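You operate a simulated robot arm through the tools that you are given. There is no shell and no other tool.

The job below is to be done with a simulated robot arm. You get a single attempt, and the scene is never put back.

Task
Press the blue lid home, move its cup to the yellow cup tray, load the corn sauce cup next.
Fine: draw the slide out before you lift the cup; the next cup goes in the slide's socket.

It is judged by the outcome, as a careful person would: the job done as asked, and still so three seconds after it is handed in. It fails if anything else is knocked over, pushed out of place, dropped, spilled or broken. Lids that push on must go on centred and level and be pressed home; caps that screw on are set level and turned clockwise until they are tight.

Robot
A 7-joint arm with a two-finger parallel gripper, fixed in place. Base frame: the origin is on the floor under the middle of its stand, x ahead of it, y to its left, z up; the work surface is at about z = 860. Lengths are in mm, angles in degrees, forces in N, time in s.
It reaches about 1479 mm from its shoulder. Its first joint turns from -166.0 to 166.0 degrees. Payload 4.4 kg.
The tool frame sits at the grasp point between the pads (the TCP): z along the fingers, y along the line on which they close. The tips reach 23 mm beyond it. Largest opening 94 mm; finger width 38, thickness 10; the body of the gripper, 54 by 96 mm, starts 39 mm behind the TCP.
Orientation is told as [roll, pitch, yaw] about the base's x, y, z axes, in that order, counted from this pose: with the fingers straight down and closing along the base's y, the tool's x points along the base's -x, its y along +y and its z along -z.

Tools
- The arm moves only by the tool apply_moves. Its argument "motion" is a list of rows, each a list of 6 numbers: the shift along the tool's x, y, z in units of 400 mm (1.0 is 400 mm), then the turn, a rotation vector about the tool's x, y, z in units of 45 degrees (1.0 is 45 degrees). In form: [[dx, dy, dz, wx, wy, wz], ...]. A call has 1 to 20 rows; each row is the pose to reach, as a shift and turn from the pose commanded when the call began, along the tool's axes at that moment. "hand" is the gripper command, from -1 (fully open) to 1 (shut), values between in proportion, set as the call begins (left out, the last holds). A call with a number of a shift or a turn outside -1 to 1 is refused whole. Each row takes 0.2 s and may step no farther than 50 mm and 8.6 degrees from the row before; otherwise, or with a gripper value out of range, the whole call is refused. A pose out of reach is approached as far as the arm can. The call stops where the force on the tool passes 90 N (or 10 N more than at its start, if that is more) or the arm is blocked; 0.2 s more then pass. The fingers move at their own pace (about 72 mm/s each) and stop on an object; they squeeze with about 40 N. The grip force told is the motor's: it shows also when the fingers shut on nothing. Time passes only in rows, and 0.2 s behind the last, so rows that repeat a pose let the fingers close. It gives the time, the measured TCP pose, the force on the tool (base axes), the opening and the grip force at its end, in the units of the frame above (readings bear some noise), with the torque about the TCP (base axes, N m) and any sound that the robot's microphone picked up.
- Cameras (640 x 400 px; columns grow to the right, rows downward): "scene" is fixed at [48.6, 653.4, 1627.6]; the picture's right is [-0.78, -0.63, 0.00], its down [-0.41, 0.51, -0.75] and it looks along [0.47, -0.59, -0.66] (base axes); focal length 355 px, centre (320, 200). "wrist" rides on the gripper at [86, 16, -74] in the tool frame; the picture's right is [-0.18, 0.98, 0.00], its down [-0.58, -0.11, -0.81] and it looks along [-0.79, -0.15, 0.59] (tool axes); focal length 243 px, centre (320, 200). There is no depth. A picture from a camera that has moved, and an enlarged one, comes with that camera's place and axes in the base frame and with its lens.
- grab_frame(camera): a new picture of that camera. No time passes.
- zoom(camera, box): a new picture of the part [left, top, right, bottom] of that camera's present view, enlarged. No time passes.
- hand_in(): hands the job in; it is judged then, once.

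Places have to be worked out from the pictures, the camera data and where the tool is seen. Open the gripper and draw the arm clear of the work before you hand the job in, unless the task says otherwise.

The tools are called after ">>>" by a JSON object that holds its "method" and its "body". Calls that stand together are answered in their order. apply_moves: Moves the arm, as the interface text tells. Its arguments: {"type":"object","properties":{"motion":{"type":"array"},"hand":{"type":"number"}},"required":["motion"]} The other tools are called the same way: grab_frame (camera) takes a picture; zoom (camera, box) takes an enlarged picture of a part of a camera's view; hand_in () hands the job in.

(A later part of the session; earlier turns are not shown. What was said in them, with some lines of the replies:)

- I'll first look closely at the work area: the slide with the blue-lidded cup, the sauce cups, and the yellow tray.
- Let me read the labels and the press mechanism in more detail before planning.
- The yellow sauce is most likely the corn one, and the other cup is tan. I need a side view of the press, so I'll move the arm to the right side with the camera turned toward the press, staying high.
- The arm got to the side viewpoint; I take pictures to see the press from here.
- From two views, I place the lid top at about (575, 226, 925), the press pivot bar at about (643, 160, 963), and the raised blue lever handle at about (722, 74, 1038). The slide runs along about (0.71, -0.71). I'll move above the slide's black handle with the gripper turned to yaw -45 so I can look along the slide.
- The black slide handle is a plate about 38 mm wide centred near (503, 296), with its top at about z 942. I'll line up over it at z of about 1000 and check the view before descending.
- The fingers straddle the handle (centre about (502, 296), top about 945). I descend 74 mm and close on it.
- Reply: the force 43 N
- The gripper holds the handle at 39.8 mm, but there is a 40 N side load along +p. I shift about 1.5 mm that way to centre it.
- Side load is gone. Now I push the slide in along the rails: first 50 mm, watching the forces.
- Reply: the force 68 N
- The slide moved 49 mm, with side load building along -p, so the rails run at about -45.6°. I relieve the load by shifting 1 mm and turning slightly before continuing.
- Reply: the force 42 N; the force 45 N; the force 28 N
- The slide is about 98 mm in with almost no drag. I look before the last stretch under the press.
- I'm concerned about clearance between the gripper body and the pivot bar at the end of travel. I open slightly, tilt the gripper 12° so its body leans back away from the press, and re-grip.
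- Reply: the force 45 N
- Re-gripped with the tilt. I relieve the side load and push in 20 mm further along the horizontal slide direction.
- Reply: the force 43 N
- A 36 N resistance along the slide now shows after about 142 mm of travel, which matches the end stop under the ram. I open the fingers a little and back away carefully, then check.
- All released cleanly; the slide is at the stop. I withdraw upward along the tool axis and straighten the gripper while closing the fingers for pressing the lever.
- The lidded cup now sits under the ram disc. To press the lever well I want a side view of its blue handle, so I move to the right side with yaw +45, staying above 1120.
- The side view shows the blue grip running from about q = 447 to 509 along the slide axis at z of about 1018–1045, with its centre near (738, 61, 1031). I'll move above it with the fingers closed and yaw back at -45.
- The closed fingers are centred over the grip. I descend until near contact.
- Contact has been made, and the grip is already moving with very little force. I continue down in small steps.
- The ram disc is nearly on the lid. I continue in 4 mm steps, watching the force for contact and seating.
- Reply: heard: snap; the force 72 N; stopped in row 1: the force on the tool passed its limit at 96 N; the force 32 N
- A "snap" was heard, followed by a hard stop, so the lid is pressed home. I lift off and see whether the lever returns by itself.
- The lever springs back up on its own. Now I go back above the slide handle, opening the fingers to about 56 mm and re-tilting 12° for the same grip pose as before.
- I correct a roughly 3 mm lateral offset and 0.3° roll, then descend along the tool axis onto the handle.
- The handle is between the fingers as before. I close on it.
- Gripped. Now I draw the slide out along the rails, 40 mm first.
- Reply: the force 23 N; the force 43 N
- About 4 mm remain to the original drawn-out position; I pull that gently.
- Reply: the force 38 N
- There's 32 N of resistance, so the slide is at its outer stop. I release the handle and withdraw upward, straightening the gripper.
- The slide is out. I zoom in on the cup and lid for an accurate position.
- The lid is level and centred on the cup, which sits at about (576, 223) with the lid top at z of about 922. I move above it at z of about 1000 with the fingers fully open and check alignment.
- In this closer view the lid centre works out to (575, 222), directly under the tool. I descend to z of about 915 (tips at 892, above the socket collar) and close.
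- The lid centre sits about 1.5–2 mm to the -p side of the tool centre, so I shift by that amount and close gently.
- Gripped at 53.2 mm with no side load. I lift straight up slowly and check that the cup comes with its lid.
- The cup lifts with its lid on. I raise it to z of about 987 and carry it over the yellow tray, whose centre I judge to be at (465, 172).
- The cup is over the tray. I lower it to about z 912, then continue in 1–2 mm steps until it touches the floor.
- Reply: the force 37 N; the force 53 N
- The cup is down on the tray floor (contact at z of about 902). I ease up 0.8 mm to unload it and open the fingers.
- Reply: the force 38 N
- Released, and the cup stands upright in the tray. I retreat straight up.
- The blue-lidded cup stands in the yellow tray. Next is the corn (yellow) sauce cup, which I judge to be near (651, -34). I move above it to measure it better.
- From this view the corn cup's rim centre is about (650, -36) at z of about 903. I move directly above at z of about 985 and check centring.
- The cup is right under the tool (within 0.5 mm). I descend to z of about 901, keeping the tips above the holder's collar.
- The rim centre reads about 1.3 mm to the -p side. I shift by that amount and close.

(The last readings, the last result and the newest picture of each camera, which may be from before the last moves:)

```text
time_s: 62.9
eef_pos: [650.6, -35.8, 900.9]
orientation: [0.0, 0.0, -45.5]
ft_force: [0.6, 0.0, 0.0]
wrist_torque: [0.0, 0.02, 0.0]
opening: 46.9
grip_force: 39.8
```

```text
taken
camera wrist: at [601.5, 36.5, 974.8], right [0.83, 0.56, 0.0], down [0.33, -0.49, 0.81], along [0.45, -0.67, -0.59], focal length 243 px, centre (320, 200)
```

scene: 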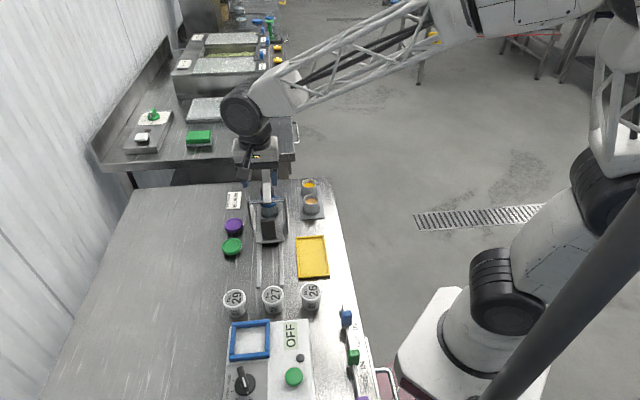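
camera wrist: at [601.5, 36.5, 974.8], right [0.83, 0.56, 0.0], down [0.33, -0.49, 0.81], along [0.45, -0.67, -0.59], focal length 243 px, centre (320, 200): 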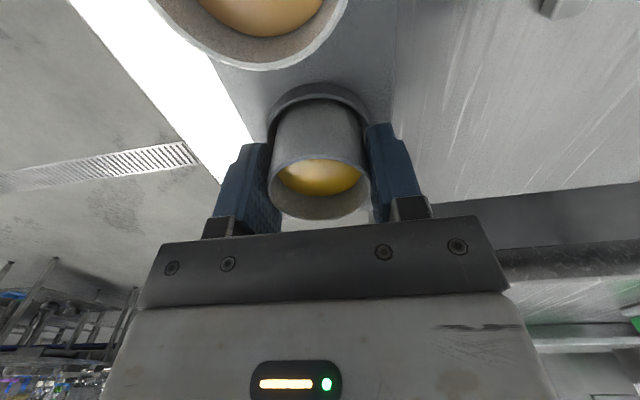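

Gripped at 46.9 mm with no side load. I lift slowly and smoothly to keep the sauce level.

>>> {"method": "apply_moves", "body": {"motion": [[0, 0, -0.0075, 0, 0, 0], [0, 0, -0.02, 0, 0, 0], [0, 0, -0.04, 0, 0, 0], [0, 0, -0.07, 0, 0, 0], [0, 0, -0.105, 0, 0, 0], [0, 0, -0.145, 0, 0, 0], [0, 0, -0.185, 0, 0, 0], [0, 0, -0.215, 0, 0, 0], [0, 0, -0.235, 0, 0, 0], [0, 0, -0.245, 0, 0, 0], [0, 0, -0.25, 0, 0, 0], [0, 0, -0.25, 0, 0, 0]]}}

>>> {"method": "grab_frame", "body": {"camera": "wrist"}}

>>> {"method": "zoom", "body": {"camera": "scene", "box": [262, 120, 374, 210]}}

```text
time_s: 65.5
eef_pos: [651.9, -36.1, 1000.9]
orientation: [0.0, 0.0, -45.7]
ft_force: [-0.7, 0.0, -0.2]
wrist_torque: [-0.01, 0.0, 0.05]
opening: 46.8
grip_force: 39.5
```

```text
taken
camera wrist: at [601.5, 37.0, 1074.6], right [0.83, 0.56, 0.0], down [0.33, -0.49, 0.81], along [0.45, -0.67, -0.59], focal length 243 px, centre (320, 200)
```

wrist: 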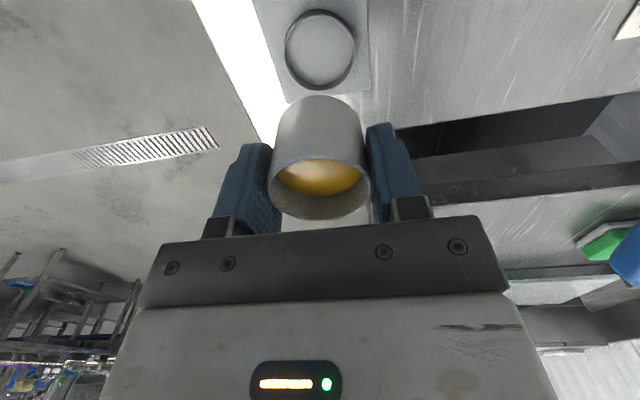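

```text
4.44 times, centred on (318, 165) of scene
camera zoom: at [48.6, 653.4, 1627.6], right [-0.78, -0.63, 0.0], down [-0.41, 0.51, -0.75], along [0.47, -0.59, -0.66], focal length 1577 px, centre (329, 356)
```

zoom: 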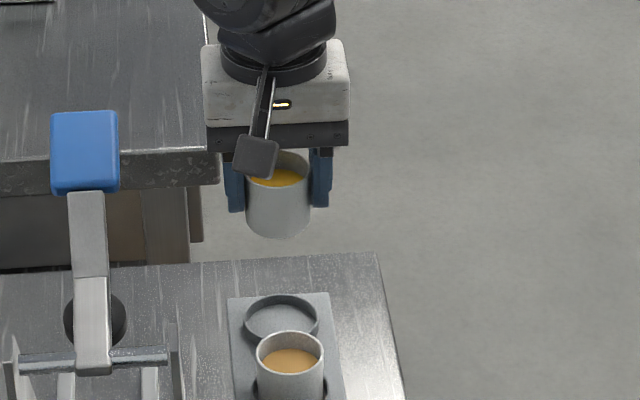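

The corn cup is up, level, and the holder socket is empty. I carry it smoothly along the right side of the press, back toward the drawn-out slide.

>>> {"method": "apply_moves", "body": {"motion": [[0.0125, 0, 0, 0, 0, 0], [0.0375, 0, 0, 0, 0, 0], [0.075, 0, 0, 0, 0, 0], [0.13, 0, 0, 0, 0, 0], [0.195, 0, 0, 0, 0, 0], [0.265, 0, 0, 0, 0, 0], [0.335, 0, 0, 0, 0, 0], [0.4, 0, 0, 0, 0, 0], [0.46, 0, 0, 0, 0, 0], [0.51, 0, 0, 0, 0, 0], [0.5475, 0, 0, 0, 0, 0], [0.57, 0, 0, 0, 0, 0], [0.5825, 0, 0, 0, 0, 0], [0.586, 0, 0, 0, 0, 0], [0.586, 0, 0, 0, 0, 0]]}}

>>> {"method": "zoom", "body": {"camera": "scene", "box": [216, 140, 376, 280]}}

```text
time_s: 68.7
eef_pos: [487.4, 132.8, 1002.3]
orientation: [0.0, 0.0, -45.6]
ft_force: [-0.6, -0.6, -1.3]
wrist_torque: [0.01, 0.01, -0.02]
opening: 47.0
grip_force: 39.5
```

```text
2.86 times, centred on (296, 210) of scene
camera zoom: at [48.6, 653.4, 1627.6], right [-0.78, -0.63, 0.0], down [-0.41, 0.51, -0.75], along [0.47, -0.59, -0.66], focal length 1014 px, centre (389, 171)
```

zoom: 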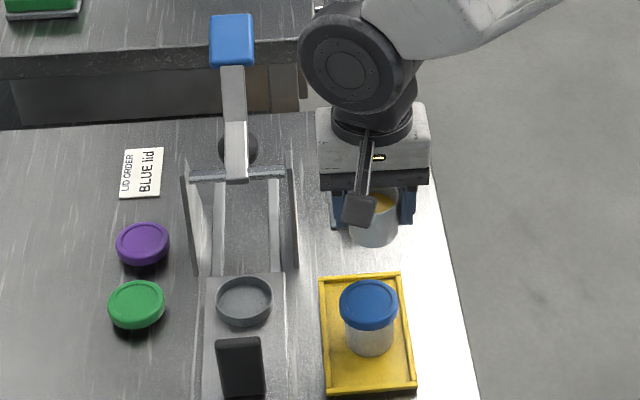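

>>> {"method": "apply_moves", "body": {"motion": [[0, 0.01, 0, 0, 0, 0], [0.001, 0.03, 0, 0, 0, 0], [0.002, 0.06, 0, 0, 0, 0], [0.003, 0.105, 0, 0, 0, 0], [0.004, 0.155, 0, 0, 0, 0], [0.005, 0.205, 0, 0, 0, 0], [0.006, 0.25, 0, 0, 0, 0], [0.006, 0.2825, 0, 0, 0, 0], [0.006, 0.3025, 0, 0, 0, 0], [0.006, 0.3125, 0, 0, 0, 0], [0.006, 0.3155, 0, 0, 0, 0], [0.006, 0.3155, 0, 0, 0, 0]]}}

>>> {"method": "grab_frame", "body": {"camera": "wrist"}}

>>> {"method": "zoom", "body": {"camera": "wrist", "box": [240, 10, 400, 130]}}

>>> {"method": "zoom", "body": {"camera": "scene", "box": [216, 180, 328, 270]}}

```text
time_s: 71.3
eef_pos: [575.8, 221.6, 1001.0]
orientation: [0.0, 0.0, -45.6]
ft_force: [-0.8, 0.2, -1.1]
wrist_torque: [-0.01, -0.01, 0.02]
opening: 46.8
grip_force: 39.7
```

```text
taken
camera wrist: at [526.6, 294.2, 1074.8], right [0.83, 0.56, 0.0], down [0.33, -0.49, 0.81], along [0.45, -0.67, -0.59], focal length 243 px, centre (320, 200)
```

wrist: 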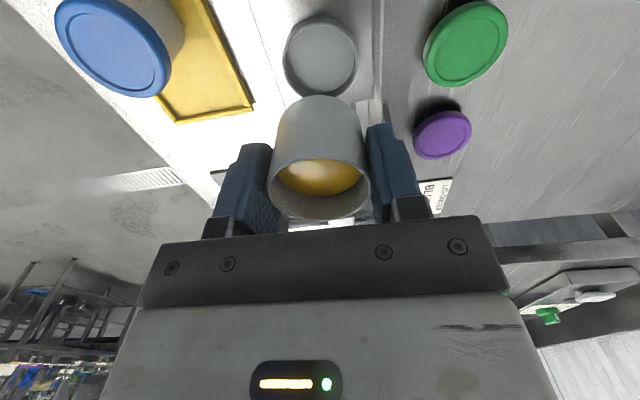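

```text
3.33 times, centred on (320, 70) of wrist
camera zoom: at [526.6, 294.2, 1074.8], right [0.83, 0.56, 0.0], down [0.33, -0.49, 0.81], along [0.45, -0.67, -0.59], focal length 809 px, centre (320, 633)
```

zoom: 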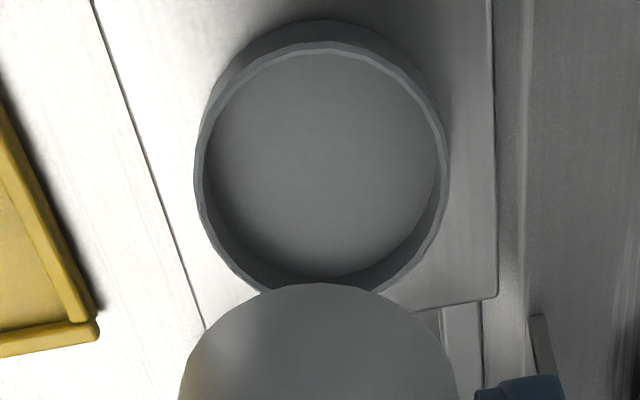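

```text
4.44 times, centred on (272, 225) of scene
camera zoom: at [48.6, 653.4, 1627.6], right [-0.78, -0.63, 0.0], down [-0.41, 0.51, -0.75], along [0.47, -0.59, -0.66], focal length 1577 px, centre (533, 89)
```

zoom: 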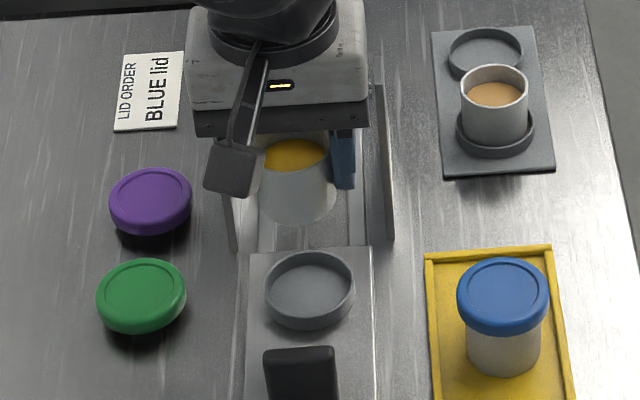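

The empty socket is just ahead under the held cup. The estimates put it about 2–3 mm toward me along the slide, so I apply a small correction and lower to just above the collar for a close visual check.

>>> {"method": "apply_moves", "body": {"motion": [[0.003, 0.001, 0.01, 0, 0, 0], [0.005, 0.0025, 0.035, 0, 0, 0], [0.005, 0.0025, 0.07, 0, 0, 0], [0.005, 0.0025, 0.11, 0, 0, 0], [0.005, 0.0025, 0.14, 0, 0, 0], [0.005, 0.0025, 0.16, 0, 0, 0], [0.005, 0.0025, 0.17, 0, 0, 0], [0.005, 0.0025, 0.17, 0, 0, 0]]}}

>>> {"method": "grab_frame", "body": {"camera": "wrist"}}

>>> {"method": "zoom", "body": {"camera": "wrist", "box": [256, 40, 384, 140]}}

>>> {"method": "zoom", "body": {"camera": "scene", "box": [244, 210, 308, 260]}}

```text
time_s: 73.1
eef_pos: [575.6, 223.9, 932.5]
orientation: [0.0, 0.0, -45.6]
ft_force: [0.2, 0.2, -1.3]
wrist_torque: [0.01, 0.02, -0.01]
opening: 46.9
grip_force: 40.2
```

```text
taken
camera wrist: at [525.7, 296.3, 1007.0], right [0.83, 0.56, 0.0], down [0.33, -0.49, 0.81], along [0.45, -0.67, -0.59], focal length 243 px, centre (320, 200)
```

wrist: 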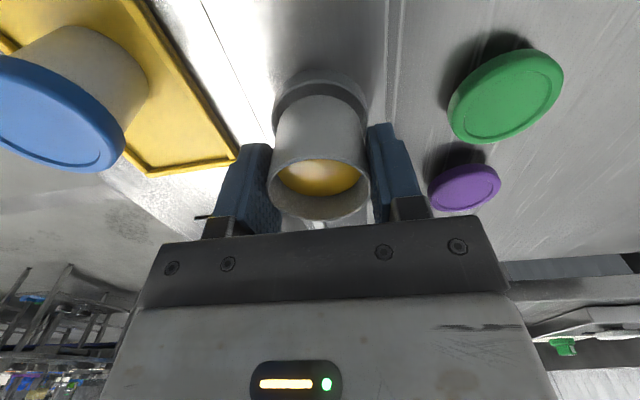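

```text
4.00 times, centred on (320, 90) of wrist
camera zoom: at [525.7, 296.3, 1007.0], right [0.83, 0.56, 0.0], down [0.33, -0.49, 0.81], along [0.45, -0.67, -0.59], focal length 970 px, centre (320, 640)
```

zoom: 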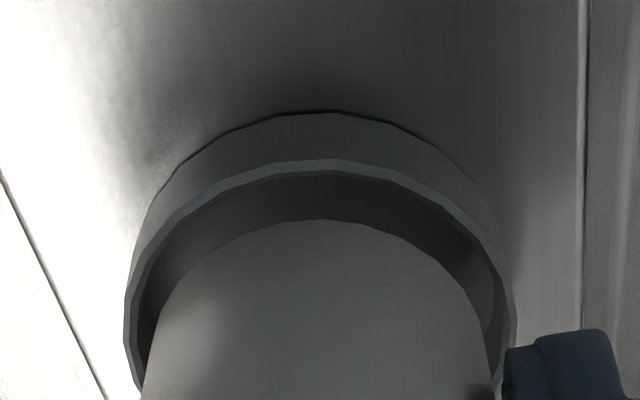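

```text
8.00 times, centred on (276, 235) of scene
camera zoom: at [48.6, 653.4, 1627.6], right [-0.78, -0.63, 0.0], down [-0.41, 0.51, -0.75], along [0.47, -0.59, -0.66], focal length 2838 px, centre (672, -80)
```

zoom: 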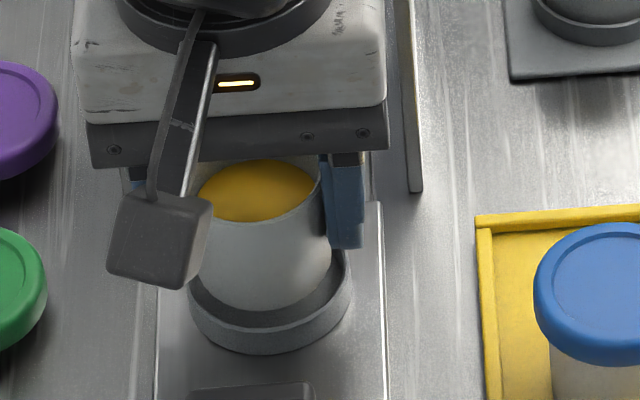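

Both views show the cup bottom concentric with the collar to about 1 mm (the radial clearance is about 2 mm). I lower in small steps, watching for any early contact.

>>> {"method": "apply_moves", "body": {"motion": [[0, 0, 0.005, 0, 0, 0], [0, 0, 0.01, 0, 0, 0], [0, 0, 0.015, 0, 0, 0], [0, 0, 0.02, 0, 0, 0]]}}

>>> {"method": "zoom", "body": {"camera": "wrist", "box": [256, 40, 384, 140]}}

>>> {"method": "zoom", "body": {"camera": "scene", "box": [244, 210, 308, 260]}}

```text
time_s: 74.1
eef_pos: [575.6, 223.7, 924.1]
orientation: [-0.1, -0.1, -45.6]
ft_force: [-0.3, -0.2, -0.8]
wrist_torque: [0.01, 0.04, 0.02]
opening: 46.9
grip_force: 39.7
```

```text
4.00 times, centred on (320, 90) of wrist
camera zoom: at [525.8, 296.7, 999.1], right [0.83, 0.56, 0.0], down [0.33, -0.49, 0.81], along [0.45, -0.67, -0.59], focal length 970 px, centre (320, 640)
```

zoom: 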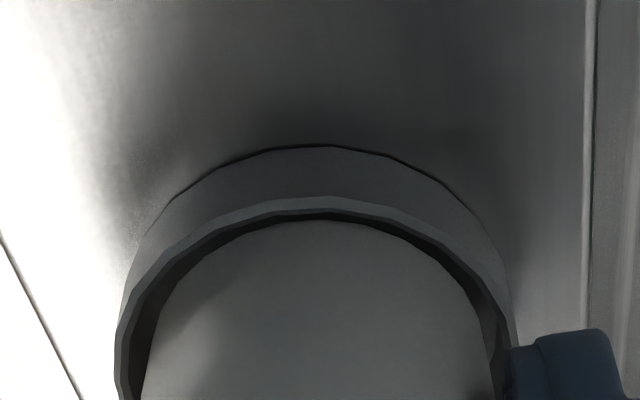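

```text
8.00 times, centred on (276, 235) of scene
camera zoom: at [48.6, 653.4, 1627.6], right [-0.78, -0.63, 0.0], down [-0.41, 0.51, -0.75], along [0.47, -0.59, -0.66], focal length 2838 px, centre (672, -80)
```

zoom: 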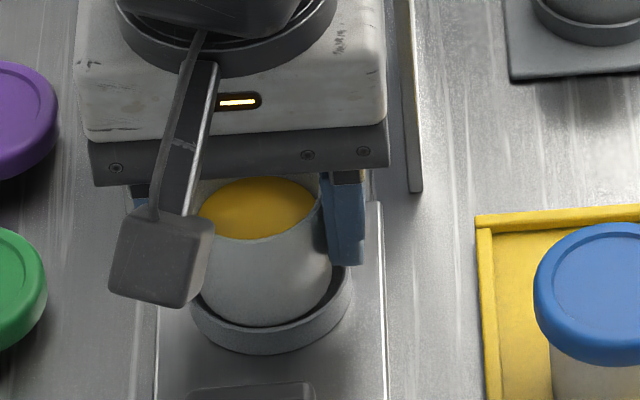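

There is clearance all round (about 2 mm each side, a little less on the near side). I nudge 0.5 mm away from the camera and continue down into the socket.

>>> {"method": "apply_moves", "body": {"motion": [[-0.0013, 0, 0.005, 0, 0, 0], [-0.0013, 0, 0.01, 0, 0, 0], [-0.0013, 0, 0.0125, 0, 0, 0], [-0.0013, 0, 0.015, 0, 0, 0]]}}

>>> {"method": "apply_moves", "body": {"motion": [[0, 0, 0.0025, 0, 0, 0], [0, 0, 0.005, 0, 0, 0]]}}

```text
time_s: 75.1
eef_pos: [575.6, 225.0, 918.4]
orientation: [0.0, 0.0, -45.5]
ft_force: [0.4, 0.1, -1.0]
wrist_torque: [0.04, -0.03, -0.01]
opening: 46.8
grip_force: 39.5
```

```text
time_s: 75.7
eef_pos: [575.5, 225.6, 917.2]
orientation: [0.1, 0.0, -45.5]
ft_force: [-0.2, 0.6, -1.1]
wrist_torque: [-0.04, -0.01, -0.04]
opening: 47.0
grip_force: 40.2
```

>>> {"method": "apply_moves", "body": {"motion": [[0, 0, 0.0025, 0, 0, 0], [0, 0, 0.0025, 0, 0, 0]]}}

>>> {"method": "apply_moves", "body": {"motion": [[0, 0, 0.002, 0, 0, 0], [0, 0, 0.002, 0, 0, 0]]}}

>>> {"method": "zoom", "body": {"camera": "scene", "box": [244, 210, 308, 260]}}

```text
time_s: 76.3
eef_pos: [575.9, 222.6, 915.8]
orientation: [-0.1, 0.1, -45.6]
ft_force: [-0.4, 0.2, -0.4]
wrist_torque: [0.04, -0.02, 0.0]
opening: 46.9
grip_force: 40.0
```

```text
time_s: 76.9
eef_pos: [577.4, 223.8, 915.7]
orientation: [0.0, 0.0, -45.6]
ft_force: [-0.5, -1.1, -0.4]
wrist_torque: [0.0, 0.02, 0.02]
opening: 46.9
grip_force: 40.4
```

```text
8.00 times, centred on (276, 235) of scene
camera zoom: at [48.6, 653.4, 1627.6], right [-0.78, -0.63, 0.0], down [-0.41, 0.51, -0.75], along [0.47, -0.59, -0.66], focal length 2838 px, centre (672, -80)
```

zoom: 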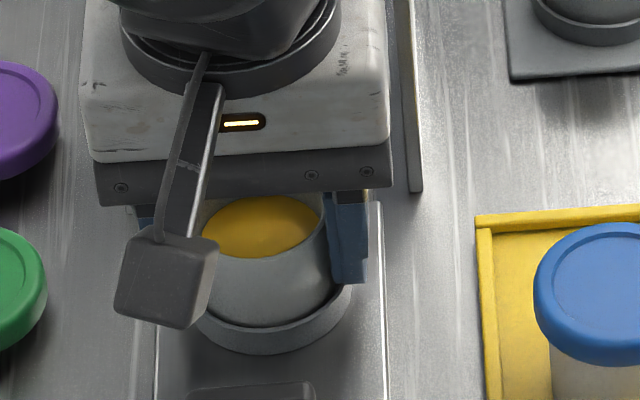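

>>> {"method": "apply_moves", "body": {"motion": [[0, 0, 0.002, 0, 0, 0], [0, 0, 0.002, 0, 0, 0]]}}

>>> {"method": "apply_moves", "body": {"motion": [[0, 0, 0.002, 0, 0, 0], [0, 0, 0.002, 0, 0, 0]]}}

```text
time_s: 77.5
eef_pos: [577.1, 223.6, 915.2]
orientation: [0.1, 0.0, -45.6]
ft_force: [-0.2, -1.6, 6.0]
wrist_torque: [-0.06, 0.02, -0.04]
opening: 46.9
grip_force: 40.1
```

```text
time_s: 78.1
eef_pos: [577.1, 223.4, 914.8]
orientation: [0.1, -0.1, -45.6]
ft_force: [-0.1, -3.5, 20.0]
wrist_torque: [-0.13, 0.11, -0.02]
opening: 47.0
grip_force: 39.9
```

The cup has bottomed in the socket (20 N). I ease 0.6 mm to unload it and open the fingers.

>>> {"method": "apply_moves", "body": {"motion": [[0, 0, -0.0015, 0, 0, 0], [0, 0, -0.0015, 0, 0, 0]]}}

>>> {"method": "apply_moves", "body": {"motion": [[0, 0, 0, 0, 0, 0], [0, 0, 0, 0, 0, 0], [0, 0, 0, 0, 0, 0]], "hand": -0.6}}

>>> {"method": "grab_frame", "body": {"camera": "wrist"}}

>>> {"method": "zoom", "body": {"camera": "scene", "box": [244, 210, 308, 260]}}

```text
time_s: 78.7
eef_pos: [575.9, 225.2, 914.6]
orientation: [0.2, 0.0, -45.6]
ft_force: [4.0, -6.0, 23.2]
wrist_torque: [-0.18, -0.06, 0.03]
opening: 47.0
grip_force: 40.2
```

```text
time_s: 79.5
eef_pos: [576.7, 224.1, 913.9]
orientation: [0.0, 0.0, -45.5]
ft_force: [-0.2, -1.4, 0.4]
wrist_torque: [-0.02, 0.01, 0.0]
opening: 75.1
grip_force: 0.1
```

```text
taken
camera wrist: at [525.5, 296.5, 987.8], right [0.83, 0.56, 0.0], down [0.33, -0.49, 0.81], along [0.45, -0.67, -0.59], focal length 243 px, centre (320, 200)
```

wrist: 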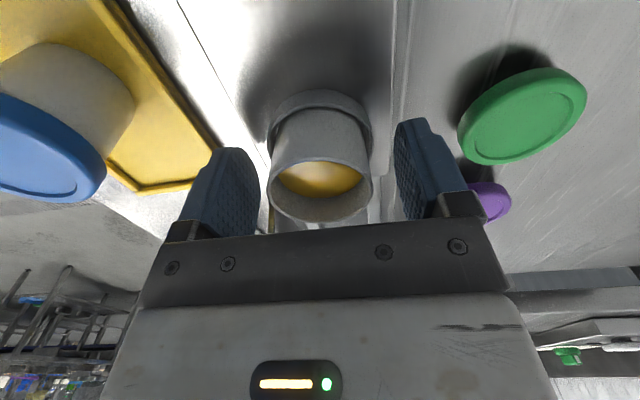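

```text
8.00 times, centred on (276, 235) of scene
camera zoom: at [48.6, 653.4, 1627.6], right [-0.78, -0.63, 0.0], down [-0.41, 0.51, -0.75], along [0.47, -0.59, -0.66], focal length 2838 px, centre (672, -80)
```

zoom: 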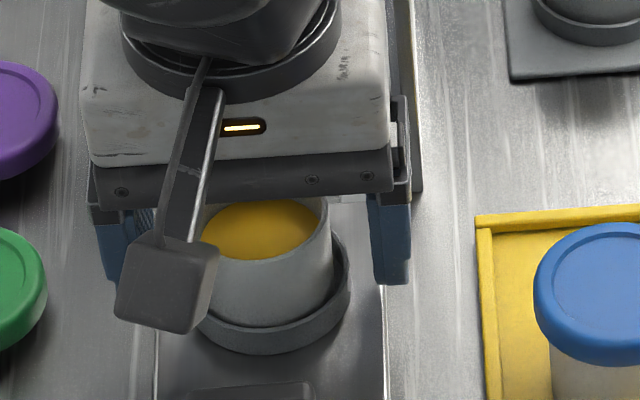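

The corn cup sits in the slide's socket and the fingers are clear. I lift straight up and away.

>>> {"method": "apply_moves", "body": {"motion": [[0, 0, -0.03, 0, 0, 0], [0, 0, -0.1, 0, 0, 0], [0, 0, -0.2, 0, 0, 0], [0, 0, -0.31, 0, 0, 0], [0, 0, -0.42, 0, 0, 0], [0, 0, -0.53, 0, 0, 0], [0, 0, -0.6, 0, 0, 0], [0, 0, -0.6, 0, 0, 0]]}}

>>> {"method": "apply_moves", "body": {"motion": [[0.1, -0.04, -0.02, 0, 0, 0], [0.2, -0.08, -0.04, 0, 0, 0], [0.3, -0.12, -0.06, 0, 0, 0], [0.4, -0.16, -0.08, 0, 0, 0], [0.4, -0.16, -0.08, 0, 0, 0]]}}

>>> {"method": "grab_frame", "body": {"camera": "scene"}}

>>> {"method": "grab_frame", "body": {"camera": "wrist"}}

```text
time_s: 81.3
eef_pos: [576.0, 224.0, 1154.5]
orientation: [0.0, 0.1, -45.6]
ft_force: [-0.3, 0.4, 0.0]
wrist_torque: [0.01, -0.03, 0.01]
opening: 75.3
grip_force: 0.1
```

```text
time_s: 82.5
eef_pos: [419.4, 294.1, 1187.6]
orientation: [0.0, 0.0, -45.5]
ft_force: [-1.4, -0.3, 0.1]
wrist_torque: [0.02, 0.0, -0.01]
opening: 75.3
grip_force: 0.0
```

```text
taken
```

scene: 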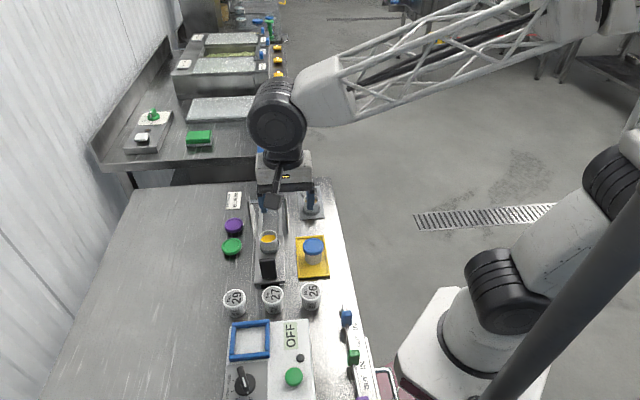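

```text
taken
camera wrist: at [368.7, 367.1, 1261.1], right [0.83, 0.56, 0.0], down [0.33, -0.49, 0.81], along [0.45, -0.67, -0.59], focal length 243 px, centre (320, 200)
```

wrist: 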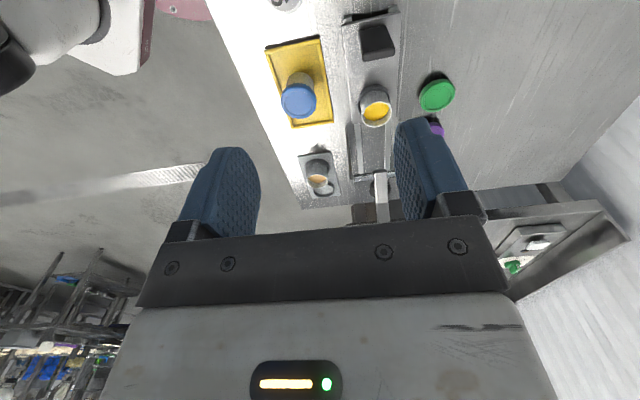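

The arm is clear. I zoom in for a final check of the placed cups.

>>> {"method": "zoom", "body": {"camera": "scene", "box": [244, 220, 340, 290]}}

>>> {"method": "zoom", "body": {"camera": "wrist", "box": [250, 0, 410, 140]}}

```text
5.71 times, centred on (292, 255) of scene
camera zoom: at [48.6, 653.4, 1627.6], right [-0.78, -0.63, 0.0], down [-0.41, 0.51, -0.75], along [0.47, -0.59, -0.66], focal length 2027 px, centre (480, -114)
```

zoom: 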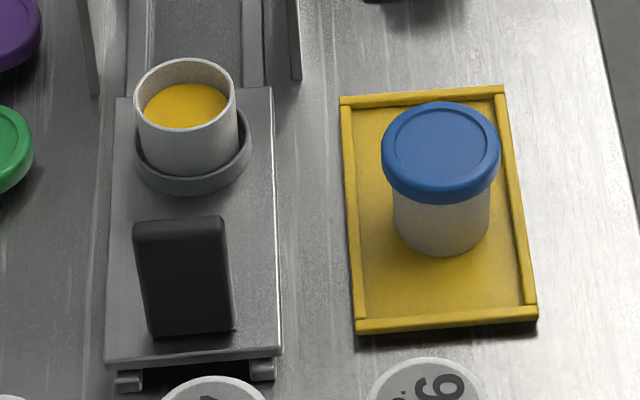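

```text
2.86 times, centred on (330, 70) of wrist
camera zoom: at [368.7, 367.1, 1261.1], right [0.83, 0.56, 0.0], down [0.33, -0.49, 0.81], along [0.45, -0.67, -0.59], focal length 693 px, centre (291, 571)
```

zoom: 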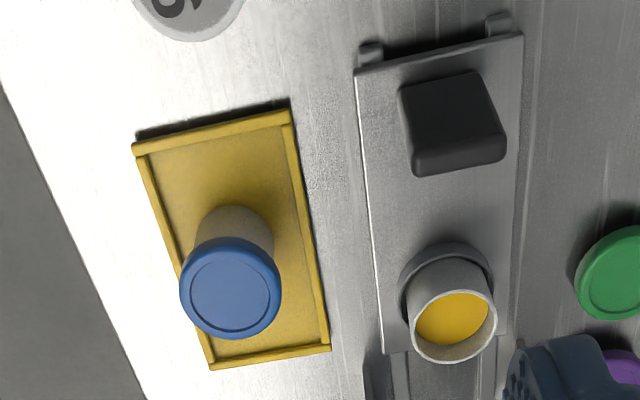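

Everything is in place: the blue-lidded cup stands in the yellow tray with its lid level, and the corn sauce cup sits upright in the slide's socket. Nothing else looks disturbed, the gripper is open and the arm is clear, so I hand in.

>>> {"method": "hand_in", "body": {}}

```text
The job is handed in.
```

I pressed the blue lid home, moved its cup to the yellow tray, and loaded the corn sauce cup into the slide's socket. The job is handed in; I don't have the judging result.

- **Lid:** I pushed the slide in to its stop and pulled the press lever down. There was a snap followed by a hard stop, and the lid looked level and centred afterwards.
- **Blue cup:** I drew the slide back out to its outer stop before lifting. The cup was set down near the middle of the yellow tray.
- **Corn cup:** it sat level in the socket with no sign of spilling. The sauce cups have no labels that I could see, so I took the yellow one to be corn and left the tan one where it was.

The final pictures showed nothing else disturbed. I left the gripper open and the arm clear of the work.
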